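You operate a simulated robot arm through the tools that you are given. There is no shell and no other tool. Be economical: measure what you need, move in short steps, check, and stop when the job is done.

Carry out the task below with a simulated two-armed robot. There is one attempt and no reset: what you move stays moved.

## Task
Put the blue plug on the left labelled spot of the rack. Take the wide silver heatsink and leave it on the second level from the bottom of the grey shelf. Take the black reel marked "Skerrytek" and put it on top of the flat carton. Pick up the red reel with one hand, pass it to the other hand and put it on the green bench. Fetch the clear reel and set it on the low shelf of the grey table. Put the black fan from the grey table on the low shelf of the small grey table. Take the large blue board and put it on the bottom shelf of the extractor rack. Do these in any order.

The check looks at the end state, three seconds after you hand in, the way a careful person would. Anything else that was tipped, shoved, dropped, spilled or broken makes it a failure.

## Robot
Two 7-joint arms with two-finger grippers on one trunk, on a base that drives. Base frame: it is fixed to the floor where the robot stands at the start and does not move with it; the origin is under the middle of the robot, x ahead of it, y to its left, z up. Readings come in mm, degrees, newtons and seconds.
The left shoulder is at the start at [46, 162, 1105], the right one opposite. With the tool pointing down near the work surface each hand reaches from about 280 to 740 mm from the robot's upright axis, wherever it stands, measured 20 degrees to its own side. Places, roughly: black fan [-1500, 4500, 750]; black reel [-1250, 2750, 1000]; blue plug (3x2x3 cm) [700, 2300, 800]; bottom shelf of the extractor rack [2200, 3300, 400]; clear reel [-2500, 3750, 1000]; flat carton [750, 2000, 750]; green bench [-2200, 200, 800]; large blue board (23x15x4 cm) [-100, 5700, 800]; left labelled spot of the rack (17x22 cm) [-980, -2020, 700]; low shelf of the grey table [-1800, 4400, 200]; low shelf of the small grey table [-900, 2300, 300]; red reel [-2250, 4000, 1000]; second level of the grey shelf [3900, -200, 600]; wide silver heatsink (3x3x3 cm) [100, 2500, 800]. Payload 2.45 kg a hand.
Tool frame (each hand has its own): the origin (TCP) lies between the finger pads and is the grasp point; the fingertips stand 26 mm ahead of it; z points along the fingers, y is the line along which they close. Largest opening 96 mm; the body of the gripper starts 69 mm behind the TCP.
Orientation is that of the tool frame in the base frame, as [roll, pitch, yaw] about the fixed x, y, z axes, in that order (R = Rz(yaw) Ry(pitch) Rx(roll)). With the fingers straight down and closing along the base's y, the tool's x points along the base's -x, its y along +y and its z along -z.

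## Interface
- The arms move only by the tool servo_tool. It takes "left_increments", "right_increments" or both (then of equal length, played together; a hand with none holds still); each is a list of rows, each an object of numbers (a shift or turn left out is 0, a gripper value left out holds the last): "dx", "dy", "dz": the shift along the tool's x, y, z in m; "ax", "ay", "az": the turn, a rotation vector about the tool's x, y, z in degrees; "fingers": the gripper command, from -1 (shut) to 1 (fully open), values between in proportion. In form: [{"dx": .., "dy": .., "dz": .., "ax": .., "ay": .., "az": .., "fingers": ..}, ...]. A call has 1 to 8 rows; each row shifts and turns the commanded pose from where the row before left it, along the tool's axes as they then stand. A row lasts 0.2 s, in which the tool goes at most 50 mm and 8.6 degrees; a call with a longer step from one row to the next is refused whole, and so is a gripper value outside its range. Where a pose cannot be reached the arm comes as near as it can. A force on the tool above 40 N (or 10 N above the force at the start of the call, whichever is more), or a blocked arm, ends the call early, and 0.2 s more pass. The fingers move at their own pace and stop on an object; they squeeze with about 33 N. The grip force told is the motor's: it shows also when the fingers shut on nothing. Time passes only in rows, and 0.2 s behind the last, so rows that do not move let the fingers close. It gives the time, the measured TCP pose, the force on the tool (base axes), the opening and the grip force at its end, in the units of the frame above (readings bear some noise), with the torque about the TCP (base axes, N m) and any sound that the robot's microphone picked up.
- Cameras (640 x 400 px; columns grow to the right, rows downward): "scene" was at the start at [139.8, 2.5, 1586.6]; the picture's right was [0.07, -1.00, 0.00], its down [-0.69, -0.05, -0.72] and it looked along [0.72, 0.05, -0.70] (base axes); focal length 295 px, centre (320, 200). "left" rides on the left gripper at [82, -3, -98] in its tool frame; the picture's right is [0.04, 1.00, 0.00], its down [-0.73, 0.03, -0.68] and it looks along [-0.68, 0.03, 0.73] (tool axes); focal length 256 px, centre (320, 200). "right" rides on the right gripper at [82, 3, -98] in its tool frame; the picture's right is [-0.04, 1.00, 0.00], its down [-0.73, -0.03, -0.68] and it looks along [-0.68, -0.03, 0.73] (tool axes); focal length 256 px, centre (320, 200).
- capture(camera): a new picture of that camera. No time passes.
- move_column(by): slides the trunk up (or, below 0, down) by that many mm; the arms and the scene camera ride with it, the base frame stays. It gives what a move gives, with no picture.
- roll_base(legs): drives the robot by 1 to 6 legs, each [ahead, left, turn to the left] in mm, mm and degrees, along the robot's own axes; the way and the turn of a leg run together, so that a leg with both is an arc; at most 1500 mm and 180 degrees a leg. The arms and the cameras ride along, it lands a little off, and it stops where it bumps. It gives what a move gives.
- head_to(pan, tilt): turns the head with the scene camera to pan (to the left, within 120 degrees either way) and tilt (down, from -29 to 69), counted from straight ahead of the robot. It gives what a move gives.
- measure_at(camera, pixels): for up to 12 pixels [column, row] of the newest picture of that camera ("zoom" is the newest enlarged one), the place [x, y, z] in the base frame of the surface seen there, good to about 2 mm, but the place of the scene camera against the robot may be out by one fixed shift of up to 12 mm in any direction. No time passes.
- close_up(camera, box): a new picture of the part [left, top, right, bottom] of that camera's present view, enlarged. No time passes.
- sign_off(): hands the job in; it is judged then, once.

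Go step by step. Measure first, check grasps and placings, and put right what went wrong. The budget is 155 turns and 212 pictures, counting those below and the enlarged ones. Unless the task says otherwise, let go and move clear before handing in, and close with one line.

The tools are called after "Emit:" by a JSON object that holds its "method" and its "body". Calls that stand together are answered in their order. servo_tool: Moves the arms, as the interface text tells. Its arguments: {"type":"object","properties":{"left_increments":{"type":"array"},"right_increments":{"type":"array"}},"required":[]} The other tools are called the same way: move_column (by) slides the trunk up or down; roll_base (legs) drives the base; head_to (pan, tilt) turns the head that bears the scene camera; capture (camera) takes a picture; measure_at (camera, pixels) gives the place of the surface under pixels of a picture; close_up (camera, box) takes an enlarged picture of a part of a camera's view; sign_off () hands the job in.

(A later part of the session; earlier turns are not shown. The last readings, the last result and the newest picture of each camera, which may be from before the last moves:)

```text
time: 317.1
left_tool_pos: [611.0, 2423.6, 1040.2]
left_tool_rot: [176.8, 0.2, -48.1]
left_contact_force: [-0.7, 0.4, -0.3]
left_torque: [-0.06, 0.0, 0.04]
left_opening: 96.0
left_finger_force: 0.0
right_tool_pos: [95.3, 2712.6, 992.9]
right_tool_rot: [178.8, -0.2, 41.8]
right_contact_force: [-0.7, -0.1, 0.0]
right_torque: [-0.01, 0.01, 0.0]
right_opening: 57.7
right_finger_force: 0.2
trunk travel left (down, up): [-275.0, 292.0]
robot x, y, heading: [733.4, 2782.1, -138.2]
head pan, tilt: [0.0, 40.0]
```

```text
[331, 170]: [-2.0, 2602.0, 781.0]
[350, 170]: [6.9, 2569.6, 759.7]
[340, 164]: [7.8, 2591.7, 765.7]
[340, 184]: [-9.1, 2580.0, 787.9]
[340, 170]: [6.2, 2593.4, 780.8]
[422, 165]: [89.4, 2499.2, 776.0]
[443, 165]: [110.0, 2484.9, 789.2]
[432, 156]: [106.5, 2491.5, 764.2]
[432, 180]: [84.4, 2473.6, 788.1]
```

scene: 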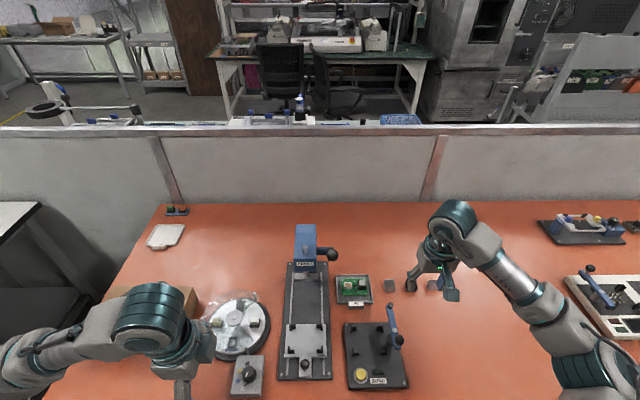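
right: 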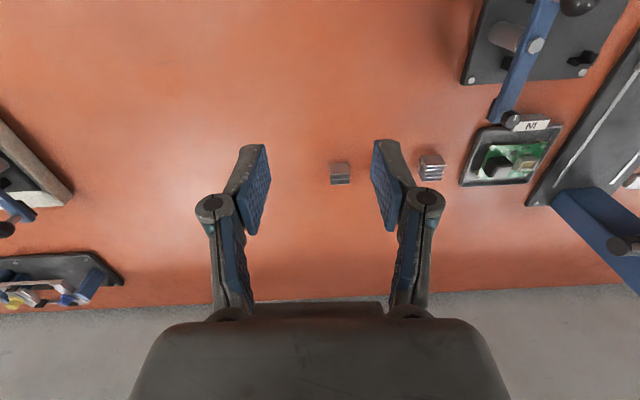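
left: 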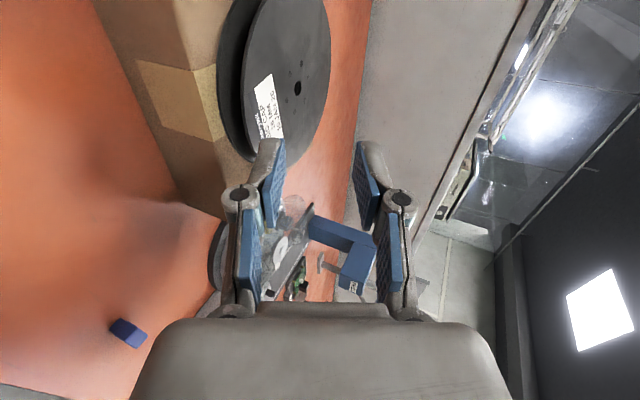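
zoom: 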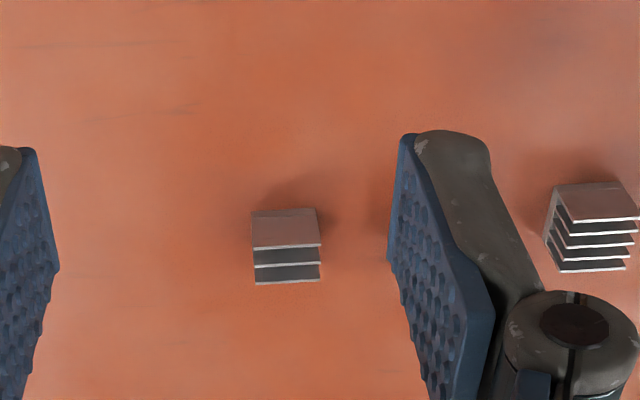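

The left silver one (28×28 mm, centre ≈ (95,2482), top z 787) is the wide heatsink. I move over it and go down to z≈840.

Emit:
{"method": "servo_tool", "body": {"right_increments": [{"dx": -0.031, "dy": 0.034}, {"dx": -0.031, "dy": 0.034}, {"dx": -0.031, "dy": 0.034}, {"dx": -0.031, "dy": 0.034}, {"dx": -0.03, "dy": 0.035}, {"dz": 0.045}, {"dz": 0.045}, {"dz": 0.045}]}}

Emit:
{"method": "servo_tool", "body": {"right_increments": [{"dz": 0.015}, {}, {}]}}

Emit:
{"method": "capture", "body": {"camera": "right"}}

```text
time: 318.9
left_tool_pos: [611.8, 2421.5, 1039.5]
left_tool_rot: [176.8, 0.4, -48.3]
left_contact_force: [-1.2, 1.0, 0.3]
left_torque: [-0.07, -0.07, -0.03]
left_opening: 96.2
left_finger_force: 0.0
right_tool_pos: [97.9, 2479.1, 861.6]
right_tool_rot: [178.9, 0.0, 41.7]
right_contact_force: [-1.2, 1.4, -0.3]
right_torque: [-0.05, -0.12, 0.05]
right_opening: 57.6
right_finger_force: 0.0
trunk travel left (down, up): [-275.0, 292.0]
robot x, y, heading: [728.7, 2780.4, -138.3]
head pan, tilt: [0.0, 40.0]
```

```text
time: 319.7
left_tool_pos: [613.4, 2421.0, 1038.3]
left_tool_rot: [176.7, 0.4, -48.1]
left_contact_force: [0.1, -0.4, 0.8]
left_torque: [0.01, 0.0, -0.03]
left_opening: 96.0
left_finger_force: 0.1
right_tool_pos: [99.6, 2478.4, 847.0]
right_tool_rot: [178.8, -0.2, 41.9]
right_contact_force: [-0.4, 1.6, 0.5]
right_torque: [-0.01, -0.06, -0.01]
right_opening: 57.6
right_finger_force: 0.0
trunk travel left (down, up): [-275.0, 292.0]
robot x, y, heading: [736.3, 2782.0, -138.2]
head pan, tilt: [0.0, 40.0]
```

```text
104 pictures are left
```

right: 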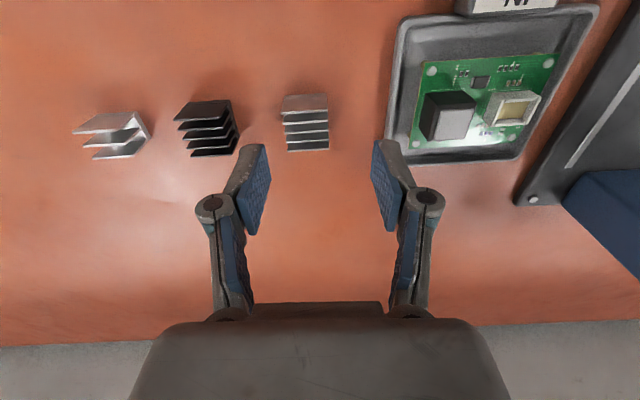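

Heatsink at (305,122) with the IN tray close right (390,130). I measure both edges.

Emit:
{"method": "measure_at", "body": {"camera": "right", "pixels": [[305, 105], [285, 105], [326, 105], [305, 97], [305, 148], [391, 130], [400, 60], [237, 110], [398, 100], [306, 140]]}}

```text
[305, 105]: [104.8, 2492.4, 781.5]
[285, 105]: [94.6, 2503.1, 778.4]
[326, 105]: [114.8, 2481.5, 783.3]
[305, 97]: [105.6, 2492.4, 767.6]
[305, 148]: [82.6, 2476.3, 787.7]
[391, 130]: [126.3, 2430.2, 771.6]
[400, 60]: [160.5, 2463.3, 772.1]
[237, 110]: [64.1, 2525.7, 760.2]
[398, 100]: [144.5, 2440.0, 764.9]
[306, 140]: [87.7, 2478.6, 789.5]
```

Centre needs +7 mm in s. I narrow to 46 mm, correct, descend to z≈790, close and lift.

Emit:
{"method": "servo_tool", "body": {"right_increments": [{"dy": -0.007, "fingers": -0.04}, {}, {"dz": 0.03}, {"dz": 0.026}, {}, {"fingers": -1}, {}, {}]}}

Emit:
{"method": "capture", "body": {"camera": "right"}}

```text
time: 321.5
left_tool_pos: [618.8, 2417.8, 1039.2]
left_tool_rot: [176.7, 0.7, -48.1]
left_contact_force: [-0.9, -0.2, -0.4]
left_torque: [-0.05, -0.02, -0.04]
left_opening: 95.9
left_finger_force: 0.0
right_tool_pos: [98.9, 2478.6, 794.2]
right_tool_rot: [179.4, 0.0, 41.8]
right_contact_force: [-1.5, 1.2, 5.0]
right_torque: [0.09, 0.06, 0.03]
right_opening: 28.8
right_finger_force: 32.9
trunk travel left (down, up): [-275.0, 292.0]
robot x, y, heading: [737.0, 2776.6, -138.0]
head pan, tilt: [0.0, 40.0]
```

```text
103 pictures are left
```

right: 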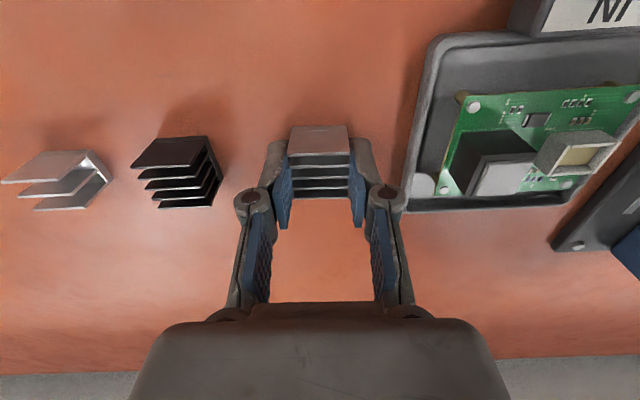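

Heatsink gripped (28.8 mm). I lift and retract it, then reposition so the left hand reaches the blue plug.

Emit:
{"method": "servo_tool", "body": {"right_increments": [{"dz": -0.02}, {"dz": -0.045}, {"dz": -0.045}, {"dz": -0.045}, {"dz": -0.045, "dx": 0.02}, {"dx": 0.045}, {"dx": 0.045}, {"dx": 0.045}]}}

Emit:
{"method": "roll_base", "body": {"legs": [[-215, 0, 0], [0, 124, 0]]}}

Emit:
{"method": "capture", "body": {"camera": "left"}}

Emit:
{"method": "capture", "body": {"camera": "scene"}}

```text
time: 323.3
left_tool_pos: [622.4, 2413.9, 1038.0]
left_tool_rot: [176.7, 0.7, -48.1]
left_contact_force: [0.0, -0.5, 0.0]
left_torque: [0.0, -0.02, 0.03]
left_opening: 96.0
left_finger_force: 0.0
right_tool_pos: [217.6, 2580.0, 994.6]
right_tool_rot: [179.4, -0.1, 41.7]
right_contact_force: [0.3, 0.2, -0.1]
right_torque: [-0.03, 0.02, 0.0]
right_opening: 28.6
right_finger_force: 33.0
trunk travel left (down, up): [-275.0, 292.0]
robot x, y, heading: [739.8, 2778.8, -138.0]
head pan, tilt: [0.0, 40.0]
```

```text
time: 325.9
left_tool_pos: [831.4, 2497.1, 1043.3]
left_tool_rot: [176.8, -1.1, -48.2]
left_contact_force: [-1.7, 1.1, 0.2]
left_torque: [-0.1, -0.14, -0.04]
left_opening: 96.0
left_finger_force: 0.0
right_tool_pos: [427.1, 2663.1, 984.7]
right_tool_rot: [177.5, -0.4, 41.8]
right_contact_force: [-2.1, 2.4, 0.6]
right_torque: [-0.18, -0.24, -0.05]
right_opening: 28.6
right_finger_force: 32.6
trunk travel left (down, up): [-275.0, 292.0]
robot x, y, heading: [977.7, 2840.0, -138.1]
head pan, tilt: [0.0, 40.0]
```

```text
102 pictures are left
```

left: 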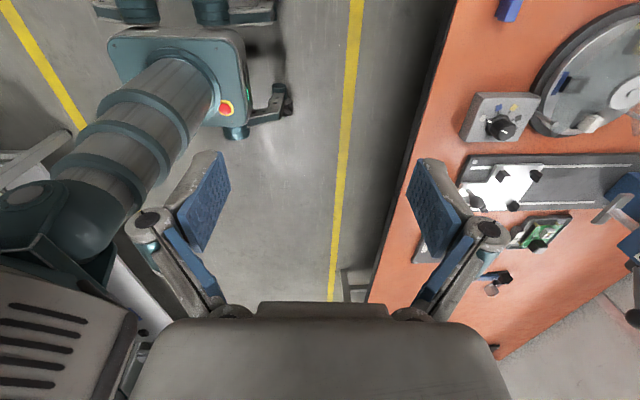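

```text
101 pictures are left
```

scene: 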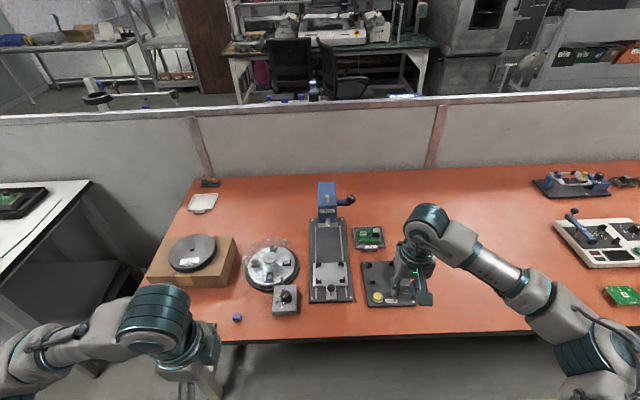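

Left hand needs +229 forward, 62 left. I straighten its tilt, move it over the plug and descend to z≈900.

Emit:
{"method": "servo_tool", "body": {"left_increments": [{"ax": 3.2}, {"dx": 0.012, "dy": 0.045}, {"dx": 0.012, "dy": 0.045}, {"dx": 0.012, "dy": 0.045}, {"dx": 0.013, "dy": 0.045}, {"dx": 0.013, "dy": 0.047, "fingers": 0.1}, {"dz": 0.045}, {"dz": 0.045}]}}

Emit:
{"method": "servo_tool", "body": {"left_increments": [{"dz": 0.045}, {}, {}]}}

Emit:
{"method": "capture", "body": {"camera": "left"}}

```text
time: 327.6
left_tool_pos: [718.7, 2288.6, 953.4]
left_tool_rot: [179.7, 0.2, -48.4]
left_contact_force: [-0.7, -0.3, -0.8]
left_torque: [-0.02, -0.06, -0.02]
left_opening: 52.7
left_finger_force: 0.1
right_tool_pos: [442.2, 2653.9, 991.6]
right_tool_rot: [178.7, -0.1, 41.5]
right_contact_force: [-0.1, 0.9, -1.0]
right_torque: [-0.08, -0.05, 0.0]
right_opening: 28.5
right_finger_force: 33.1
trunk travel left (down, up): [-275.0, 292.0]
robot x, y, heading: [971.5, 2844.4, -137.7]
head pan, tilt: [0.0, 40.0]
```

```text
time: 328.6
left_tool_pos: [739.7, 2272.9, 903.9]
left_tool_rot: [179.6, 1.9, -48.5]
left_contact_force: [0.5, -0.7, 0.5]
left_torque: [0.07, 0.11, 0.02]
left_opening: 52.7
left_finger_force: 0.1
right_tool_pos: [465.2, 2635.5, 1001.8]
right_tool_rot: [-179.6, 0.1, 41.7]
right_contact_force: [0.7, -1.2, -0.4]
right_torque: [0.06, 0.1, 0.02]
right_opening: 28.8
right_finger_force: 33.1
trunk travel left (down, up): [-275.0, 292.0]
robot x, y, heading: [968.5, 2840.5, -138.1]
head pan, tilt: [0.0, 40.0]
stopped in row 3 (left hand): the arm was blocked; the commanded pose is now the measured one
```

```text
100 pictures are left
```

left: 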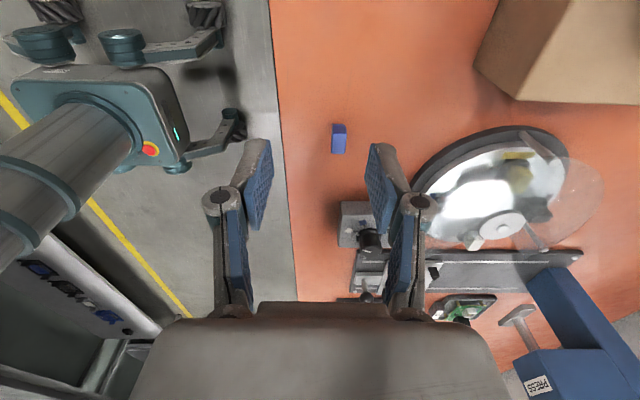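

The whole body is swaying sideways (both hands moved ~25 mm together). I let it settle for a second and reread.

Emit:
{"method": "servo_tool", "body": {"left_increments": [{}, {}, {}, {}, {}, {}, {}, {}]}}

Emit:
{"method": "servo_tool", "body": {"left_increments": [{}]}}

Emit:
{"method": "servo_tool", "body": {"left_increments": [{}]}}

Emit:
{"method": "capture", "body": {"camera": "left"}}

```text
time: 330.4
left_tool_pos: [743.7, 2267.4, 902.3]
left_tool_rot: [179.5, 2.1, -48.2]
left_contact_force: [1.7, -0.7, 0.2]
left_torque: [0.03, 0.04, 0.01]
left_opening: 52.7
left_finger_force: 0.0
right_tool_pos: [468.3, 2630.9, 1001.5]
right_tool_rot: [-179.4, 0.2, 41.7]
right_contact_force: [1.4, 0.0, 0.7]
right_torque: [0.08, 0.04, 0.0]
right_opening: 28.6
right_finger_force: 33.1
trunk travel left (down, up): [-275.0, 292.0]
robot x, y, heading: [972.3, 2846.2, -138.1]
head pan, tilt: [0.0, 40.0]
```

```text
time: 330.9
left_tool_pos: [722.8, 2290.4, 907.7]
left_tool_rot: [179.4, 0.8, -48.7]
left_contact_force: [-1.3, 0.7, -0.3]
left_torque: [-0.07, -0.06, 0.0]
left_opening: 52.8
left_finger_force: 0.1
right_tool_pos: [447.5, 2654.6, 996.6]
right_tool_rot: [179.3, 0.0, 41.3]
right_contact_force: [-0.9, 1.0, 0.4]
right_torque: [0.0, -0.05, 0.0]
right_opening: 28.7
right_finger_force: 33.4
trunk travel left (down, up): [-275.0, 292.0]
robot x, y, heading: [968.7, 2845.5, -138.2]
head pan, tilt: [0.0, 40.0]
```

```text
time: 331.2
left_tool_pos: [738.8, 2272.5, 904.1]
left_tool_rot: [179.5, 1.8, -48.3]
left_contact_force: [0.2, -0.2, 0.8]
left_torque: [0.07, 0.03, 0.0]
left_opening: 52.7
left_finger_force: 0.0
right_tool_pos: [463.7, 2636.3, 1000.0]
right_tool_rot: [-179.6, 0.1, 41.6]
right_contact_force: [-0.3, -1.4, -1.3]
right_torque: [0.03, 0.02, 0.04]
right_opening: 28.6
right_finger_force: 32.9
trunk travel left (down, up): [-275.0, 292.0]
robot x, y, heading: [969.0, 2841.9, -138.2]
head pan, tilt: [0.0, 40.0]
```

```text
99 pictures are left
```

left: 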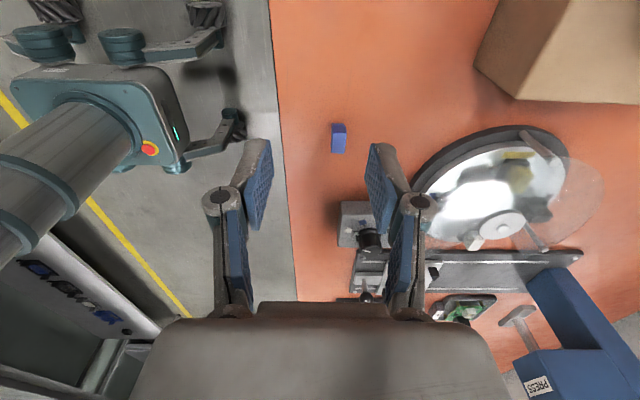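

The body still rocks ±13 mm sideways. I wait some more seconds for it to damp.

Emit:
{"method": "servo_tool", "body": {"left_increments": [{}, {}, {}, {}, {}, {}, {}, {}]}}

Emit:
{"method": "servo_tool", "body": {"left_increments": [{}, {}, {}, {}, {}, {}, {}, {}]}}

Emit:
{"method": "servo_tool", "body": {"left_increments": [{}]}}

Emit:
{"method": "servo_tool", "body": {"left_increments": [{}]}}

Emit:
{"method": "servo_tool", "body": {"left_increments": [{}]}}

```text
time: 333.1
left_tool_pos: [739.4, 2272.6, 903.4]
left_tool_rot: [179.4, 1.8, -48.3]
left_contact_force: [0.2, -0.7, 0.4]
left_torque: [0.04, 0.06, -0.03]
left_opening: 52.8
left_finger_force: 0.0
right_tool_pos: [464.7, 2635.3, 1001.0]
right_tool_rot: [-179.6, 0.0, 41.6]
right_contact_force: [0.1, -0.3, -0.5]
right_torque: [0.03, 0.06, 0.01]
right_opening: 28.5
right_finger_force: 33.1
trunk travel left (down, up): [-275.0, 292.0]
robot x, y, heading: [971.3, 2842.2, -138.0]
head pan, tilt: [0.0, 40.0]
```

```text
time: 334.9
left_tool_pos: [738.1, 2274.7, 903.9]
left_tool_rot: [179.5, 1.8, -48.4]
left_contact_force: [0.2, 0.3, -0.3]
left_torque: [0.02, -0.01, -0.01]
left_opening: 52.7
left_finger_force: 0.0
right_tool_pos: [462.2, 2638.2, 999.6]
right_tool_rot: [-179.6, 0.1, 41.4]
right_contact_force: [-0.4, -0.2, 0.7]
right_torque: [0.01, 0.0, -0.02]
right_opening: 28.6
right_finger_force: 33.8
trunk travel left (down, up): [-275.0, 292.0]
robot x, y, heading: [969.4, 2841.1, -138.2]
head pan, tilt: [0.0, 40.0]
```

```text
time: 335.2
left_tool_pos: [728.2, 2285.5, 906.6]
left_tool_rot: [179.5, 1.1, -48.6]
left_contact_force: [0.0, 0.8, 0.5]
left_torque: [-0.03, 0.0, 0.02]
left_opening: 52.8
left_finger_force: 0.0
right_tool_pos: [452.3, 2648.6, 997.4]
right_tool_rot: [179.6, 0.1, 41.5]
right_contact_force: [0.0, 0.8, -0.1]
right_torque: [0.0, -0.01, -0.02]
right_opening: 28.6
right_finger_force: 32.8
trunk travel left (down, up): [-275.0, 292.0]
robot x, y, heading: [969.2, 2844.0, -138.2]
head pan, tilt: [0.0, 40.0]
```

```text
time: 335.6
left_tool_pos: [735.7, 2277.2, 904.3]
left_tool_rot: [179.6, 1.6, -48.4]
left_contact_force: [0.8, 0.4, 0.2]
left_torque: [0.0, 0.02, 0.0]
left_opening: 52.9
left_finger_force: 0.0
right_tool_pos: [458.6, 2641.2, 999.4]
right_tool_rot: [-179.9, 0.1, 41.5]
right_contact_force: [0.3, 0.2, 0.1]
right_torque: [0.02, 0.03, 0.04]
right_opening: 29.1
right_finger_force: 32.8
trunk travel left (down, up): [-275.0, 292.0]
robot x, y, heading: [975.3, 2840.6, -137.6]
head pan, tilt: [0.0, 40.0]
```

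```text
time: 336.1
left_tool_pos: [730.2, 2282.0, 905.5]
left_tool_rot: [179.4, 1.3, -48.5]
left_contact_force: [0.1, 0.0, 0.0]
left_torque: [-0.03, -0.04, -0.01]
left_opening: 52.8
left_finger_force: 0.0
right_tool_pos: [454.5, 2644.9, 998.9]
right_tool_rot: [179.9, 0.0, 41.4]
right_contact_force: [-0.2, 0.2, -0.4]
right_torque: [-0.05, -0.03, -0.04]
right_opening: 28.9
right_finger_force: 33.2
trunk travel left (down, up): [-275.0, 292.0]
robot x, y, heading: [969.2, 2840.9, -138.1]
head pan, tilt: [0.0, 40.0]
```

Damped to ±4 mm. I re-capture and measure the plug with the left camera.

Emit:
{"method": "capture", "body": {"camera": "left"}}

Emit:
{"method": "measure_at", "body": {"camera": "left", "pixels": [[339, 140], [334, 140], [345, 140], [339, 128], [339, 150], [336, 133], [334, 150], [344, 150]]}}

Emit:
{"method": "close_up", "body": {"camera": "left", "box": [290, 100, 390, 180]}}

```text
98 pictures are left
```

left: 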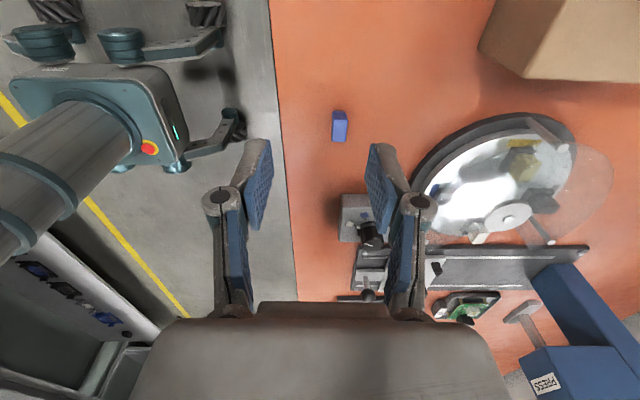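

```text
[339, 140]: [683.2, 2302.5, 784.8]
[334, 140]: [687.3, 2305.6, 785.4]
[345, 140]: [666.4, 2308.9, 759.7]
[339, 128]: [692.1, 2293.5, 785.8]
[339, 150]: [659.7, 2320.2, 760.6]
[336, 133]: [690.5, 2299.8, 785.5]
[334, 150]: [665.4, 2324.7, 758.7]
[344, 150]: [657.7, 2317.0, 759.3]
```

```text
5.00 times, centred on (340, 140) of left
```

zoom: 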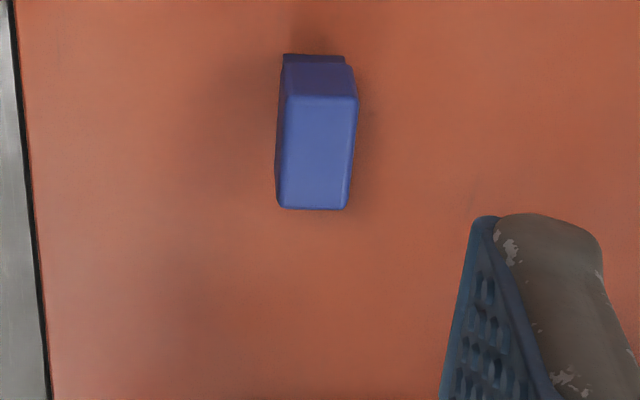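

Plug: long axis along s, centre ≈ c 2047, s 1243, top z 785. I shift (-38, +22) and lower to z≈830, wait, and re-look.

Emit:
{"method": "servo_tool", "body": {"left_increments": [{"dx": -0.019, "dy": 0.011}, {"dx": -0.019, "dy": 0.011}, {"dz": 0.025}, {"dz": 0.025}, {"dz": 0.025}, {}, {}, {}]}}

Emit:
{"method": "servo_tool", "body": {"left_increments": [{}, {}, {}, {}, {}, {}]}}

Emit:
{"method": "capture", "body": {"camera": "left"}}

Emit:
{"method": "measure_at", "body": {"camera": "left", "pixels": [[320, 130], [320, 145], [310, 140], [330, 140], [320, 110], [320, 160]]}}

```text
time: 337.9
left_tool_pos: [689.2, 2295.7, 831.8]
left_tool_rot: [179.5, 1.4, -48.6]
left_contact_force: [0.4, -0.1, -0.8]
left_torque: [0.01, -0.05, 0.0]
left_opening: 52.6
left_finger_force: 0.1
right_tool_pos: [457.2, 2643.2, 999.0]
right_tool_rot: [179.9, 0.0, 41.5]
right_contact_force: [-0.3, 0.2, -0.2]
right_torque: [-0.03, -0.03, -0.01]
right_opening: 28.8
right_finger_force: 32.9
trunk travel left (down, up): [-275.0, 292.0]
robot x, y, heading: [969.3, 2840.9, -138.0]
head pan, tilt: [0.0, 40.0]
```

```text
time: 339.2
left_tool_pos: [688.6, 2295.5, 831.4]
left_tool_rot: [179.4, 1.3, -48.5]
left_contact_force: [-0.3, 0.2, 0.3]
left_torque: [-0.04, -0.03, 0.0]
left_opening: 52.9
left_finger_force: 0.1
right_tool_pos: [456.8, 2643.1, 999.6]
right_tool_rot: [180.0, 0.1, 41.5]
right_contact_force: [0.4, -0.8, 0.3]
right_torque: [0.0, 0.0, -0.01]
right_opening: 28.9
right_finger_force: 32.9
trunk travel left (down, up): [-275.0, 292.0]
robot x, y, heading: [970.2, 2845.6, -138.0]
head pan, tilt: [0.0, 40.0]
```

```text
96 pictures are left
```

left: 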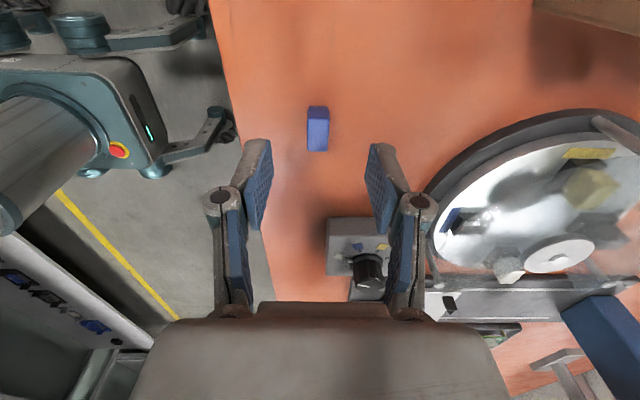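

```text
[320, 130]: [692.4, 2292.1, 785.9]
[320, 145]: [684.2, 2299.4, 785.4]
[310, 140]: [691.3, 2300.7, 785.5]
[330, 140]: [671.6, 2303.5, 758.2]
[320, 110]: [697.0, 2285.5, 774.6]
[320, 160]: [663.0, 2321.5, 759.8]
```

Centred over the plug. I descend 43 mm, close, and lift.

Emit:
{"method": "servo_tool", "body": {"left_increments": [{"dz": 0.022}, {"dz": 0.021}, {}, {"fingers": -1}, {}, {}, {"dz": -0.02}, {"dz": -0.03}]}}

Emit:
{"method": "capture", "body": {"camera": "left"}}

```text
time: 341.1
left_tool_pos: [690.2, 2296.0, 838.7]
left_tool_rot: [179.5, 1.4, -48.5]
left_contact_force: [0.1, -0.1, 0.0]
left_torque: [-0.04, 0.02, 0.0]
left_opening: 10.9
left_finger_force: 33.0
right_tool_pos: [456.7, 2645.3, 1000.0]
right_tool_rot: [179.8, 0.1, 41.5]
right_contact_force: [0.6, 0.7, -0.7]
right_torque: [0.0, 0.0, 0.02]
right_opening: 28.7
right_finger_force: 32.8
trunk travel left (down, up): [-275.0, 292.0]
robot x, y, heading: [972.8, 2844.8, -138.0]
head pan, tilt: [0.0, 40.0]
```

```text
95 pictures are left
```

left: 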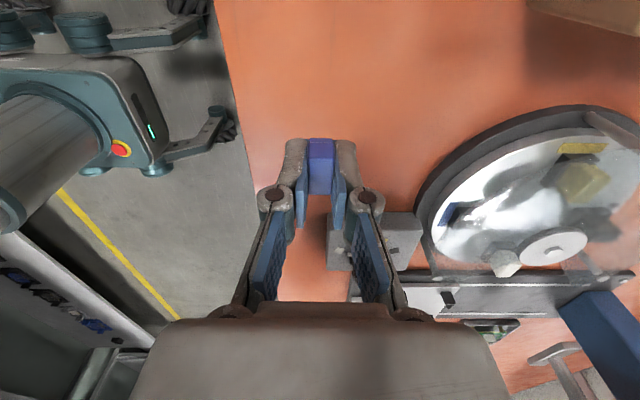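

Plug held firmly. I lift and retract the left hand, then back off, turn and drive toward the grey shelf.

Emit:
{"method": "servo_tool", "body": {"left_increments": [{"dz": -0.045}, {"dz": -0.045}, {"dz": -0.045}, {"dz": -0.02, "dy": -0.03}, {"dy": -0.04}, {"dy": -0.04}, {"dy": -0.04}, {"dy": -0.03}]}}

Emit:
{"method": "roll_base", "body": {"legs": [[-200, 0, 0], [0, 0, 90], [1500, 0, 0], [1250, -150, 0]]}}

Emit:
{"method": "head_to", "body": {"pan": 0, "tilt": 35}}

Emit:
{"method": "capture", "body": {"camera": "scene"}}

```text
time: 342.9
left_tool_pos: [828.9, 2411.4, 992.7]
left_tool_rot: [179.4, 1.4, -48.4]
left_contact_force: [0.0, 0.0, 0.0]
left_torque: [0.01, 0.03, -0.02]
left_opening: 10.9
left_finger_force: 33.2
right_tool_pos: [457.6, 2643.8, 1000.0]
right_tool_rot: [179.9, 0.0, 41.5]
right_contact_force: [0.5, -0.1, -0.1]
right_torque: [-0.01, -0.02, 0.0]
right_opening: 28.7
right_finger_force: 32.7
trunk travel left (down, up): [-275.0, 292.0]
robot x, y, heading: [974.7, 2838.0, -138.2]
head pan, tilt: [0.0, 40.0]
```

```text
time: 361.2
left_tool_pos: [3240.3, 659.7, 991.3]
left_tool_rot: [179.4, 1.4, 40.2]
left_contact_force: [1.0, 0.4, 0.6]
left_torque: [0.0, 0.01, -0.03]
left_opening: 11.0
left_finger_force: 33.1
right_tool_pos: [3001.2, 293.1, 998.3]
right_tool_rot: [180.0, 0.1, 130.2]
right_contact_force: [0.5, -0.2, 0.3]
right_torque: [0.0, 0.03, 0.01]
right_opening: 28.5
right_finger_force: 32.7
trunk travel left (down, up): [-275.0, 292.0]
robot x, y, heading: [2811.8, 813.3, -49.0]
head pan, tilt: [0.0, 40.0]
```

```text
time: 361.9
left_tool_pos: [3238.1, 661.8, 992.5]
left_tool_rot: [179.3, 1.4, 40.4]
left_contact_force: [0.6, 0.0, -0.2]
left_torque: [0.0, 0.02, 0.01]
left_opening: 11.0
left_finger_force: 33.1
right_tool_pos: [2997.8, 296.3, 1000.9]
right_tool_rot: [180.0, 0.2, 130.2]
right_contact_force: [0.1, -0.1, -0.5]
right_torque: [0.02, -0.02, -0.04]
right_opening: 28.5
right_finger_force: 33.0
trunk travel left (down, up): [-275.0, 292.0]
robot x, y, heading: [2812.7, 813.7, -49.2]
head pan, tilt: [0.0, 35.0]
```

```text
94 pictures are left
```

scene: 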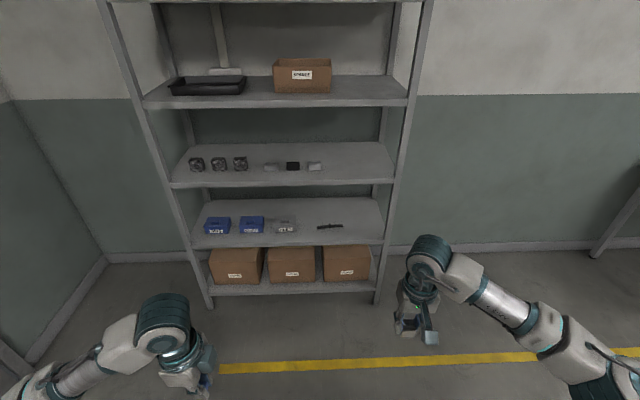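

The second level (blue boxes, z≈550) has free room right of the black tool at (330,226). I measure edges and posts.

Emit:
{"method": "measure_at", "body": {"camera": "scene", "pixels": [[365, 225], [365, 215], [300, 243], [370, 241], [200, 246], [330, 226], [290, 225], [340, 185], [392, 180], [386, 230], [378, 300], [365, 240]]}}

Emit:
{"method": "close_up", "body": {"camera": "scene", "box": [180, 140, 420, 300]}}

```text
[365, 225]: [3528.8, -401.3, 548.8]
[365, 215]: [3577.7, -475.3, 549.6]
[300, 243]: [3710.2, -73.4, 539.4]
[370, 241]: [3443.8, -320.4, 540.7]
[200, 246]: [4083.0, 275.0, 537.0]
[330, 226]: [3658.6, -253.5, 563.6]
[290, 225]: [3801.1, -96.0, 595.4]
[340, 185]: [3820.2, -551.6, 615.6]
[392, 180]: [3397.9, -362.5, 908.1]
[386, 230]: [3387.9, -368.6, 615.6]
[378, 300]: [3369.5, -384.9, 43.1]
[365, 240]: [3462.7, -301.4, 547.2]
```

```text
2.50 times, centred on (300, 220) of scene
```

zoom: 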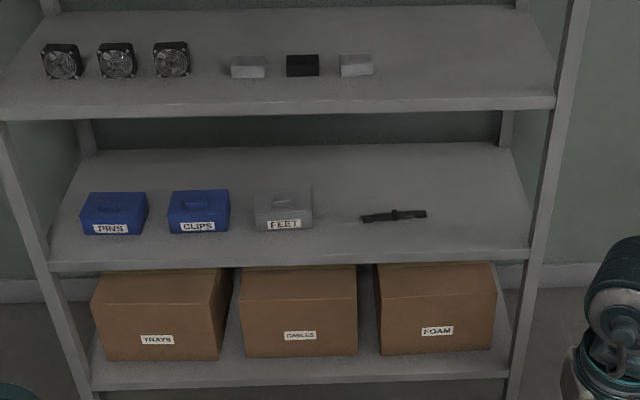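

Target spot: c≈2410, s≈-2615 on level z≈549. I lower the trunk, extend the right hand 130 mm forward and down, and drive up.

Emit:
{"method": "move_column", "body": {"by": -265}}

Emit:
{"method": "servo_tool", "body": {"right_increments": [{"dx": -0.03, "dz": 0.03}, {"dx": -0.03, "dz": 0.03}, {"dx": -0.03, "dz": 0.03}, {"dx": -0.04, "dz": 0.03}, {}]}}

Emit:
{"method": "roll_base", "body": {"legs": [[450, -26, 1.2]]}}

Emit:
{"method": "servo_tool", "body": {"right_increments": [{}, {}, {}, {}, {}, {}, {}, {}]}}

Emit:
{"method": "capture", "body": {"camera": "scene"}}

Emit:
{"method": "capture", "body": {"camera": "right"}}

```text
time: 364.6
left_tool_pos: [3239.0, 661.4, 729.5]
left_tool_rot: [179.1, 1.3, 40.2]
left_contact_force: [-0.8, -0.2, 0.5]
left_torque: [-0.04, 0.01, -0.02]
left_opening: 11.1
left_finger_force: 33.4
right_tool_pos: [2998.1, 296.9, 735.8]
right_tool_rot: [179.9, 0.4, 130.2]
right_contact_force: [-0.2, 0.1, -0.2]
right_torque: [-0.01, 0.0, 0.02]
right_opening: 28.5
right_finger_force: 32.5
trunk travel left (down, up): [-10.0, 557.0]
robot x, y, heading: [2812.1, 812.4, -49.2]
head pan, tilt: [0.0, 35.0]
```

```text
time: 365.8
left_tool_pos: [3239.1, 662.3, 728.2]
left_tool_rot: [179.3, 1.4, 40.2]
left_contact_force: [0.4, 0.4, -1.0]
left_torque: [-0.02, -0.01, -0.02]
left_opening: 11.3
left_finger_force: 33.1
right_tool_pos: [3083.3, 195.6, 616.7]
right_tool_rot: [180.0, 0.4, 130.2]
right_contact_force: [-0.7, -0.1, 0.1]
right_torque: [0.02, 0.02, 0.02]
right_opening: 28.9
right_finger_force: 32.9
trunk travel left (down, up): [-10.0, 557.0]
robot x, y, heading: [2813.6, 811.6, -48.9]
head pan, tilt: [0.0, 35.0]
```

```text
time: 368.5
left_tool_pos: [3519.1, 314.7, 728.7]
left_tool_rot: [179.3, 1.4, 41.3]
left_contact_force: [-0.6, -0.7, -0.8]
left_torque: [-0.02, -0.01, -0.01]
left_opening: 11.1
left_finger_force: 32.8
right_tool_pos: [3369.9, -154.5, 615.4]
right_tool_rot: [-179.9, 0.2, 131.1]
right_contact_force: [-0.2, 0.9, -0.1]
right_torque: [0.0, -0.01, -0.02]
right_opening: 28.7
right_finger_force: 33.5
trunk travel left (down, up): [-10.0, 557.0]
robot x, y, heading: [3088.2, 453.7, -48.4]
head pan, tilt: [0.0, 35.0]
```

```text
time: 370.3
left_tool_pos: [3514.4, 317.1, 731.2]
left_tool_rot: [178.9, 1.4, 41.3]
left_contact_force: [0.5, 0.8, 0.0]
left_torque: [0.0, 0.02, -0.01]
left_opening: 11.0
left_finger_force: 33.1
right_tool_pos: [3368.1, -152.3, 620.5]
right_tool_rot: [179.9, 0.7, 131.2]
right_contact_force: [-0.1, -0.5, -0.6]
right_torque: [-0.01, 0.0, 0.0]
right_opening: 28.7
right_finger_force: 32.7
trunk travel left (down, up): [-10.0, 557.0]
robot x, y, heading: [3094.4, 457.3, -48.3]
head pan, tilt: [0.0, 35.0]
```

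```text
92 pictures are left
```

scene: 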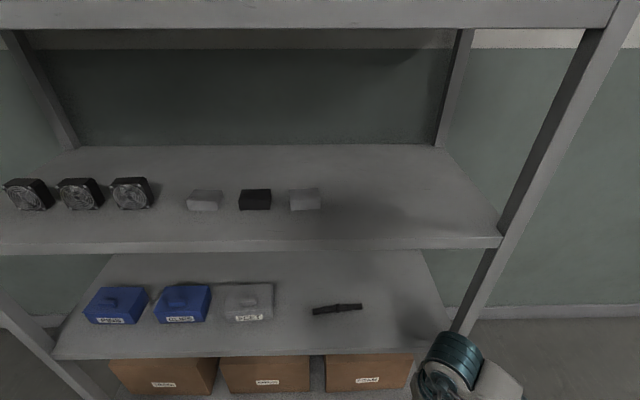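

```text
91 pictures are left
```

right: 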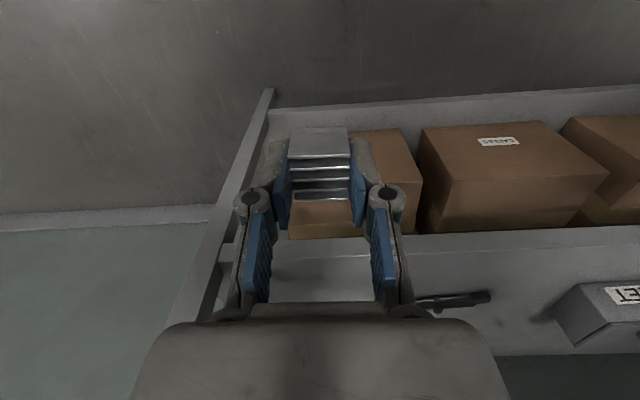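

The right post is close to the forearm, so I aim 45 mm further left. I lower the hand to ~z 595, then drive left 45 and ahead 234.

Emit:
{"method": "servo_tool", "body": {"right_increments": [{"dz": 0.026}, {}]}}

Emit:
{"method": "roll_base", "body": {"legs": [[0, 45, 0], [150, 0, 0]]}}

Emit:
{"method": "servo_tool", "body": {"right_increments": [{}, {}, {}, {}, {}, {}, {}, {}]}}

Emit:
{"method": "head_to", "body": {"pan": -10, "tilt": 50}}

Emit:
{"method": "capture", "body": {"camera": "scene"}}

Emit:
{"method": "capture", "body": {"camera": "right"}}

```text
time: 370.9
left_tool_pos: [3513.7, 318.1, 730.8]
left_tool_rot: [178.8, 1.4, 41.1]
left_contact_force: [1.1, 0.4, 0.3]
left_torque: [0.0, 0.03, 0.0]
left_opening: 11.0
left_finger_force: 32.9
right_tool_pos: [3369.4, -151.8, 594.6]
right_tool_rot: [179.9, 0.7, 131.4]
right_contact_force: [0.1, -0.6, -0.3]
right_torque: [-0.02, 0.0, -0.02]
right_opening: 28.6
right_finger_force: 33.3
trunk travel left (down, up): [-10.0, 557.0]
robot x, y, heading: [3086.4, 459.0, -48.4]
head pan, tilt: [0.0, 35.0]
```

```text
time: 372.8
left_tool_pos: [3646.4, 233.8, 731.9]
left_tool_rot: [179.0, 1.1, 41.3]
left_contact_force: [0.7, -0.5, 0.0]
left_torque: [0.01, 0.05, -0.03]
left_opening: 10.8
left_finger_force: 33.0
right_tool_pos: [3500.3, -234.8, 593.4]
right_tool_rot: [179.9, 0.6, 131.2]
right_contact_force: [0.3, 0.2, -0.2]
right_torque: [-0.02, 0.01, 0.0]
right_opening: 28.9
right_finger_force: 32.8
trunk travel left (down, up): [-10.0, 557.0]
robot x, y, heading: [3220.9, 373.2, -48.4]
head pan, tilt: [0.0, 35.0]
```

```text
time: 374.6
left_tool_pos: [3654.8, 248.2, 728.6]
left_tool_rot: [178.6, 2.1, 41.4]
left_contact_force: [-1.2, 0.2, -1.3]
left_torque: [-0.06, 0.03, 0.04]
left_opening: 11.2
left_finger_force: 33.2
right_tool_pos: [3508.3, -223.0, 601.0]
right_tool_rot: [-179.1, 1.0, 131.3]
right_contact_force: [1.4, 0.2, 0.5]
right_torque: [-0.03, 0.06, 0.0]
right_opening: 28.8
right_finger_force: 33.0
trunk travel left (down, up): [-10.0, 557.0]
robot x, y, heading: [3223.0, 374.1, -48.0]
head pan, tilt: [0.0, 35.0]
```

```text
time: 375.3
left_tool_pos: [3653.1, 246.1, 729.6]
left_tool_rot: [178.6, 2.0, 41.5]
left_contact_force: [0.4, -0.6, 0.0]
left_torque: [0.03, 0.04, -0.03]
left_opening: 11.1
left_finger_force: 33.3
right_tool_pos: [3506.3, -225.5, 601.1]
right_tool_rot: [-179.4, 0.9, 131.3]
right_contact_force: [0.9, 1.1, -0.8]
right_torque: [-0.01, 0.0, 0.02]
right_opening: 28.7
right_finger_force: 33.0
trunk travel left (down, up): [-10.0, 557.0]
robot x, y, heading: [3220.9, 375.2, -47.9]
head pan, tilt: [-10.0, 50.0]
```

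```text
90 pictures are left
```

scene: 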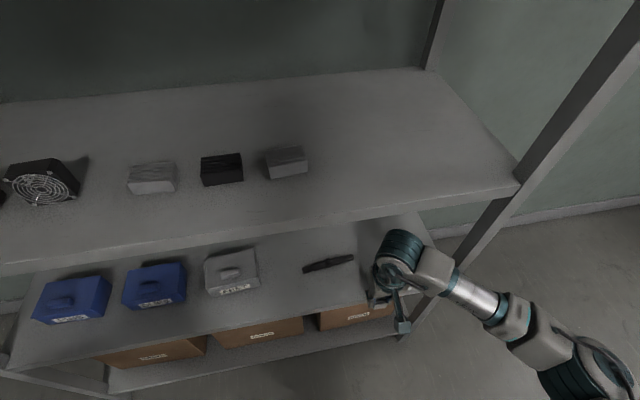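

```text
89 pictures are left
```

right: 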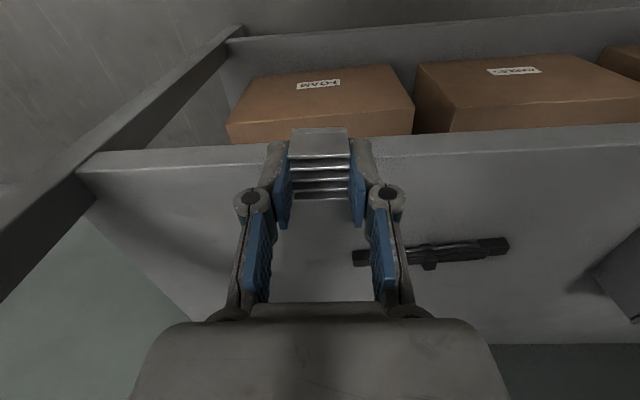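

Good view: shelf front edge at row ~150, black tool's near end at (355,256). I measure these.

Emit:
{"method": "measure_at", "body": {"camera": "right", "pixels": [[355, 257], [430, 250], [200, 200], [320, 230], [220, 160], [440, 145], [320, 140], [80, 170]]}}

Emit:
{"method": "measure_at", "body": {"camera": "scene", "pixels": [[400, 235], [420, 245], [455, 280], [500, 310], [480, 230], [515, 180], [380, 215]]}}

```text
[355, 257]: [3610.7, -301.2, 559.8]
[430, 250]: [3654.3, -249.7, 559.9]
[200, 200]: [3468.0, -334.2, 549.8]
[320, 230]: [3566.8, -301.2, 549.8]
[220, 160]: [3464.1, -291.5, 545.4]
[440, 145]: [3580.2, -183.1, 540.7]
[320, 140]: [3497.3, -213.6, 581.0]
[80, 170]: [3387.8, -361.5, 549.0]
```

```text
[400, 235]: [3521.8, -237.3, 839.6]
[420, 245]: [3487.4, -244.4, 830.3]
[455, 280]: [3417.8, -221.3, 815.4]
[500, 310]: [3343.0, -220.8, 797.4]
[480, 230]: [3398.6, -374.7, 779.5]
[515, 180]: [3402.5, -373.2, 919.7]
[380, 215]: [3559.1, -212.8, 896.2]
```

Clear on all sides (wrist top 840 vs shelf 885+, post 60 mm away). I drive 78 mm ahead, settle, and lower.

Emit:
{"method": "roll_base", "body": {"legs": [[78, -6, 0]]}}

Emit:
{"method": "servo_tool", "body": {"right_increments": [{}, {}, {}, {}, {}, {}, {}, {}]}}

Emit:
{"method": "servo_tool", "body": {"right_increments": [{}, {}, {}, {}, {}, {}, {"dz": 0.008}, {}]}}

Emit:
{"method": "capture", "body": {"camera": "right"}}

```text
time: 376.4
left_tool_pos: [3695.2, 177.7, 731.2]
left_tool_rot: [178.6, 1.8, 41.2]
left_contact_force: [0.5, -0.2, 0.2]
left_torque: [0.04, 0.01, -0.01]
left_opening: 11.0
left_finger_force: 33.0
right_tool_pos: [3546.9, -291.2, 598.9]
right_tool_rot: [-179.6, 0.9, 131.2]
right_contact_force: [-0.4, -1.1, 0.5]
right_torque: [-0.01, 0.0, 0.02]
right_opening: 28.4
right_finger_force: 33.3
trunk travel left (down, up): [-10.0, 557.0]
robot x, y, heading: [3268.4, 311.1, -48.1]
head pan, tilt: [-10.0, 50.0]
```

```text
time: 378.2
left_tool_pos: [3692.9, 182.1, 733.5]
left_tool_rot: [178.2, 1.8, 41.2]
left_contact_force: [0.6, -0.2, -1.4]
left_torque: [-0.01, 0.02, 0.0]
left_opening: 10.8
left_finger_force: 32.3
right_tool_pos: [3546.6, -288.5, 603.8]
right_tool_rot: [-179.6, 1.3, 131.2]
right_contact_force: [0.7, -0.1, -0.5]
right_torque: [0.03, -0.02, 0.0]
right_opening: 28.9
right_finger_force: 32.7
trunk travel left (down, up): [-10.0, 557.0]
robot x, y, heading: [3266.8, 310.5, -48.0]
head pan, tilt: [-10.0, 50.0]
```

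```text
time: 380.0
left_tool_pos: [3694.1, 181.6, 734.5]
left_tool_rot: [178.2, 1.8, 41.2]
left_contact_force: [0.3, 0.1, -0.8]
left_torque: [0.02, -0.02, -0.01]
left_opening: 11.2
left_finger_force: 32.8
right_tool_pos: [3546.5, -289.5, 596.2]
right_tool_rot: [-179.5, 1.2, 131.3]
right_contact_force: [0.0, 0.3, -0.4]
right_torque: [-0.02, 0.02, -0.02]
right_opening: 28.6
right_finger_force: 33.3
trunk travel left (down, up): [-10.0, 557.0]
robot x, y, heading: [3269.1, 309.6, -48.3]
head pan, tilt: [-10.0, 50.0]
```

```text
88 pictures are left
```

right: 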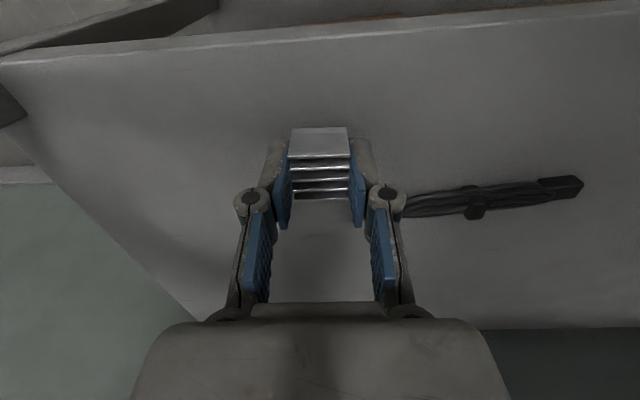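

I lower in small steps until contact.

Emit:
{"method": "servo_tool", "body": {"right_increments": [{"dz": 0.006}, {"dz": 0.005}, {}, {"dz": 0.002}, {}]}}

Emit:
{"method": "servo_tool", "body": {"right_increments": [{"dz": 0.002}, {}]}}

```text
time: 381.2
left_tool_pos: [3693.8, 182.9, 733.9]
left_tool_rot: [178.1, 1.8, 41.2]
left_contact_force: [0.0, 0.5, 0.4]
left_torque: [0.02, 0.02, 0.01]
left_opening: 11.1
left_finger_force: 33.0
right_tool_pos: [3547.0, -288.9, 583.5]
right_tool_rot: [-179.6, 1.5, 131.2]
right_contact_force: [-0.2, 0.9, 3.3]
right_torque: [0.07, 0.0, 0.02]
right_opening: 28.6
right_finger_force: 33.5
trunk travel left (down, up): [-10.0, 557.0]
robot x, y, heading: [3266.5, 315.2, -48.2]
head pan, tilt: [-10.0, 50.0]
```

```text
time: 381.8
left_tool_pos: [3692.6, 184.2, 734.4]
left_tool_rot: [178.1, 1.9, 41.2]
left_contact_force: [0.1, 0.1, -0.6]
left_torque: [0.01, 0.03, -0.03]
left_opening: 10.8
left_finger_force: 33.1
right_tool_pos: [3547.1, -288.6, 583.4]
right_tool_rot: [-179.6, 1.5, 131.4]
right_contact_force: [-1.3, -0.1, 13.7]
right_torque: [0.19, 0.11, 0.03]
right_opening: 28.6
right_finger_force: 33.0
trunk travel left (down, up): [-10.0, 557.0]
robot x, y, heading: [3266.4, 315.9, -48.0]
head pan, tilt: [-10.0, 50.0]
```

Contact (13.7 N). I open to ~44 mm, lift 50 mm and look.

Emit:
{"method": "servo_tool", "body": {"right_increments": [{"fingers": -0.08}, {}, {"dz": -0.015}, {"dz": -0.02}, {}]}}

Emit:
{"method": "capture", "body": {"camera": "right"}}

```text
time: 383.0
left_tool_pos: [3693.6, 183.4, 733.2]
left_tool_rot: [178.1, 1.8, 41.2]
left_contact_force: [-0.1, 0.2, 0.4]
left_torque: [-0.01, -0.02, 0.01]
left_opening: 11.2
left_finger_force: 32.6
right_tool_pos: [3546.2, -288.9, 616.0]
right_tool_rot: [-179.6, 1.3, 131.3]
right_contact_force: [0.7, 0.1, -0.3]
right_torque: [-0.04, 0.02, 0.0]
right_opening: 44.0
right_finger_force: 0.1
trunk travel left (down, up): [-10.0, 557.0]
robot x, y, heading: [3269.3, 309.4, -48.4]
head pan, tilt: [-10.0, 50.0]
```

```text
87 pictures are left
```

right: 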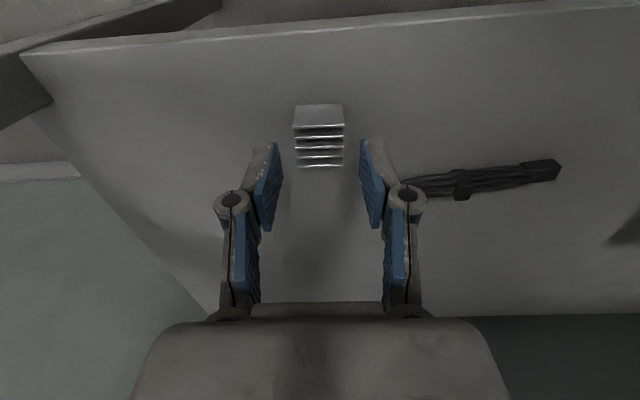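

The heatsink stands on the second level. I back out, raise the trunk, retract the right hand, and drive back up the far aisle for the fan.

Emit:
{"method": "roll_base", "body": {"legs": [[-350, 0, 0]]}}

Emit:
{"method": "move_column", "body": {"by": 265}}

Emit:
{"method": "servo_tool", "body": {"right_increments": [{"dx": 0.03, "dz": -0.03}, {"dx": 0.03, "dz": -0.03}, {"dx": 0.03, "dz": -0.03}, {"dx": 0.03, "dz": -0.03, "fingers": 1}, {}]}}

Emit:
{"method": "roll_base", "body": {"legs": [[0, 0, 180], [1500, -200, 0], [1500, 0, 0], [1500, 0, 0], [1200, 0, 0], [0, 0, 90]]}}

Emit:
{"method": "head_to", "body": {"pan": 0, "tilt": 40}}

Emit:
{"method": "capture", "body": {"camera": "scene"}}

```text
time: 385.2
left_tool_pos: [3460.3, 444.8, 734.2]
left_tool_rot: [178.2, 1.8, 41.3]
left_contact_force: [0.5, 0.1, -0.1]
left_torque: [-0.01, 0.01, 0.02]
left_opening: 11.1
left_finger_force: 33.1
right_tool_pos: [3314.4, -25.2, 616.4]
right_tool_rot: [-179.5, 1.3, 131.3]
right_contact_force: [0.4, 0.5, 0.1]
right_torque: [0.0, -0.01, 0.0]
right_opening: 44.2
right_finger_force: 0.0
trunk travel left (down, up): [-10.0, 557.0]
robot x, y, heading: [3034.3, 572.4, -48.1]
head pan, tilt: [-10.0, 50.0]
```

```text
time: 387.9
left_tool_pos: [3458.8, 448.3, 1000.4]
left_tool_rot: [177.8, 1.7, 41.4]
left_contact_force: [-0.8, -0.4, 0.3]
left_torque: [0.01, 0.04, 0.0]
left_opening: 11.2
left_finger_force: 32.5
right_tool_pos: [3312.2, -24.2, 885.1]
right_tool_rot: [-179.7, 1.7, 131.3]
right_contact_force: [-0.1, -0.3, -0.4]
right_torque: [0.01, -0.02, 0.03]
right_opening: 44.4
right_finger_force: 0.1
trunk travel left (down, up): [-275.0, 292.0]
robot x, y, heading: [3033.5, 572.0, -48.2]
head pan, tilt: [-10.0, 50.0]
```

```text
time: 389.1
left_tool_pos: [3457.7, 448.2, 1000.4]
left_tool_rot: [177.9, 1.8, 41.3]
left_contact_force: [0.7, 0.3, 0.4]
left_torque: [-0.01, -0.01, 0.0]
left_opening: 11.1
left_finger_force: 32.9
right_tool_pos: [3231.8, 69.8, 1001.6]
right_tool_rot: [-179.7, 1.6, 131.4]
right_contact_force: [0.1, -0.8, 0.2]
right_torque: [-0.01, 0.01, -0.01]
right_opening: 96.0
right_finger_force: 0.0
trunk travel left (down, up): [-275.0, 292.0]
robot x, y, heading: [3036.0, 568.3, -48.2]
head pan, tilt: [-10.0, 50.0]
```

```text
refused: leg 2 is longer than a leg can be; nothing moved
```

```text
time: 389.9
left_tool_pos: [3459.0, 447.7, 999.7]
left_tool_rot: [177.9, 1.8, 41.4]
left_contact_force: [0.4, 0.0, 0.4]
left_torque: [0.0, 0.0, -0.02]
left_opening: 11.2
left_finger_force: 32.6
right_tool_pos: [3230.5, 71.2, 1001.6]
right_tool_rot: [-179.6, 1.6, 131.2]
right_contact_force: [0.7, 0.3, 0.2]
right_torque: [0.01, -0.01, -0.05]
right_opening: 96.1
right_finger_force: 0.2
trunk travel left (down, up): [-275.0, 292.0]
robot x, y, heading: [3035.0, 574.1, -48.3]
head pan, tilt: [0.0, 40.0]
```

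```text
86 pictures are left
```

scene: 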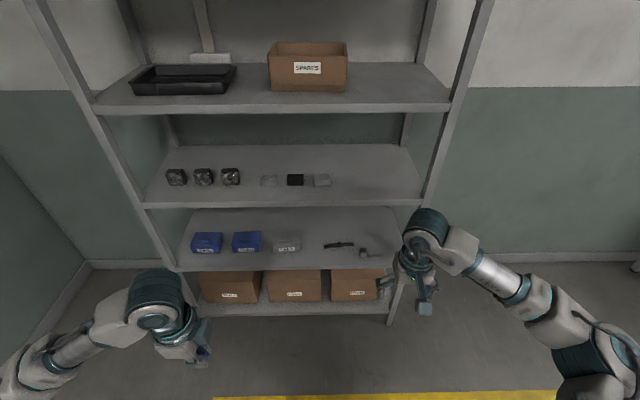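

The heatsink is visible on level two at (364,252). The drive was refused (leg slightly too long), so I reissue it with shorter legs.

Emit:
{"method": "roll_base", "body": {"legs": [[0, 0, 180], [1450, -200, 0], [1500, 0, 0], [1500, 0, 0], [1250, 0, 0], [0, 0, 90]]}}

Emit:
{"method": "capture", "body": {"camera": "scene"}}

```text
time: 428.3
left_tool_pos: [-760.7, 4518.9, 1001.5]
left_tool_rot: [178.0, 1.8, -47.7]
left_contact_force: [0.0, 0.5, -0.9]
left_torque: [-0.02, -0.01, 0.02]
left_opening: 10.9
left_finger_force: 32.8
right_tool_pos: [-1143.3, 4737.4, 1002.7]
right_tool_rot: [-179.7, 1.6, 42.3]
right_contact_force: [-0.4, -1.1, -0.2]
right_torque: [0.0, 0.0, 0.03]
right_opening: 96.0
right_finger_force: 0.1
trunk travel left (down, up): [-275.0, 292.0]
robot x, y, heading: [-642.8, 4943.9, -137.0]
head pan, tilt: [0.0, 40.0]
```

```text
85 pictures are left
```

scene: 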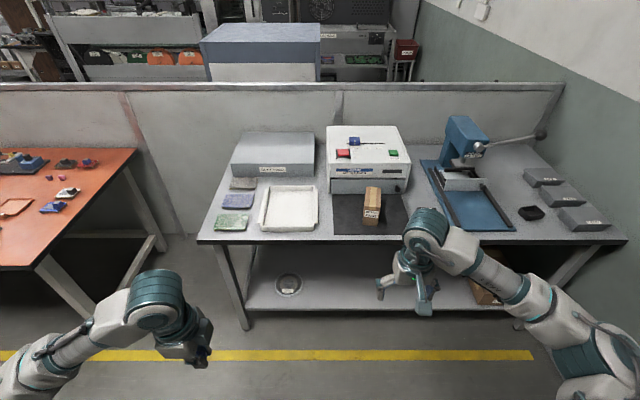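

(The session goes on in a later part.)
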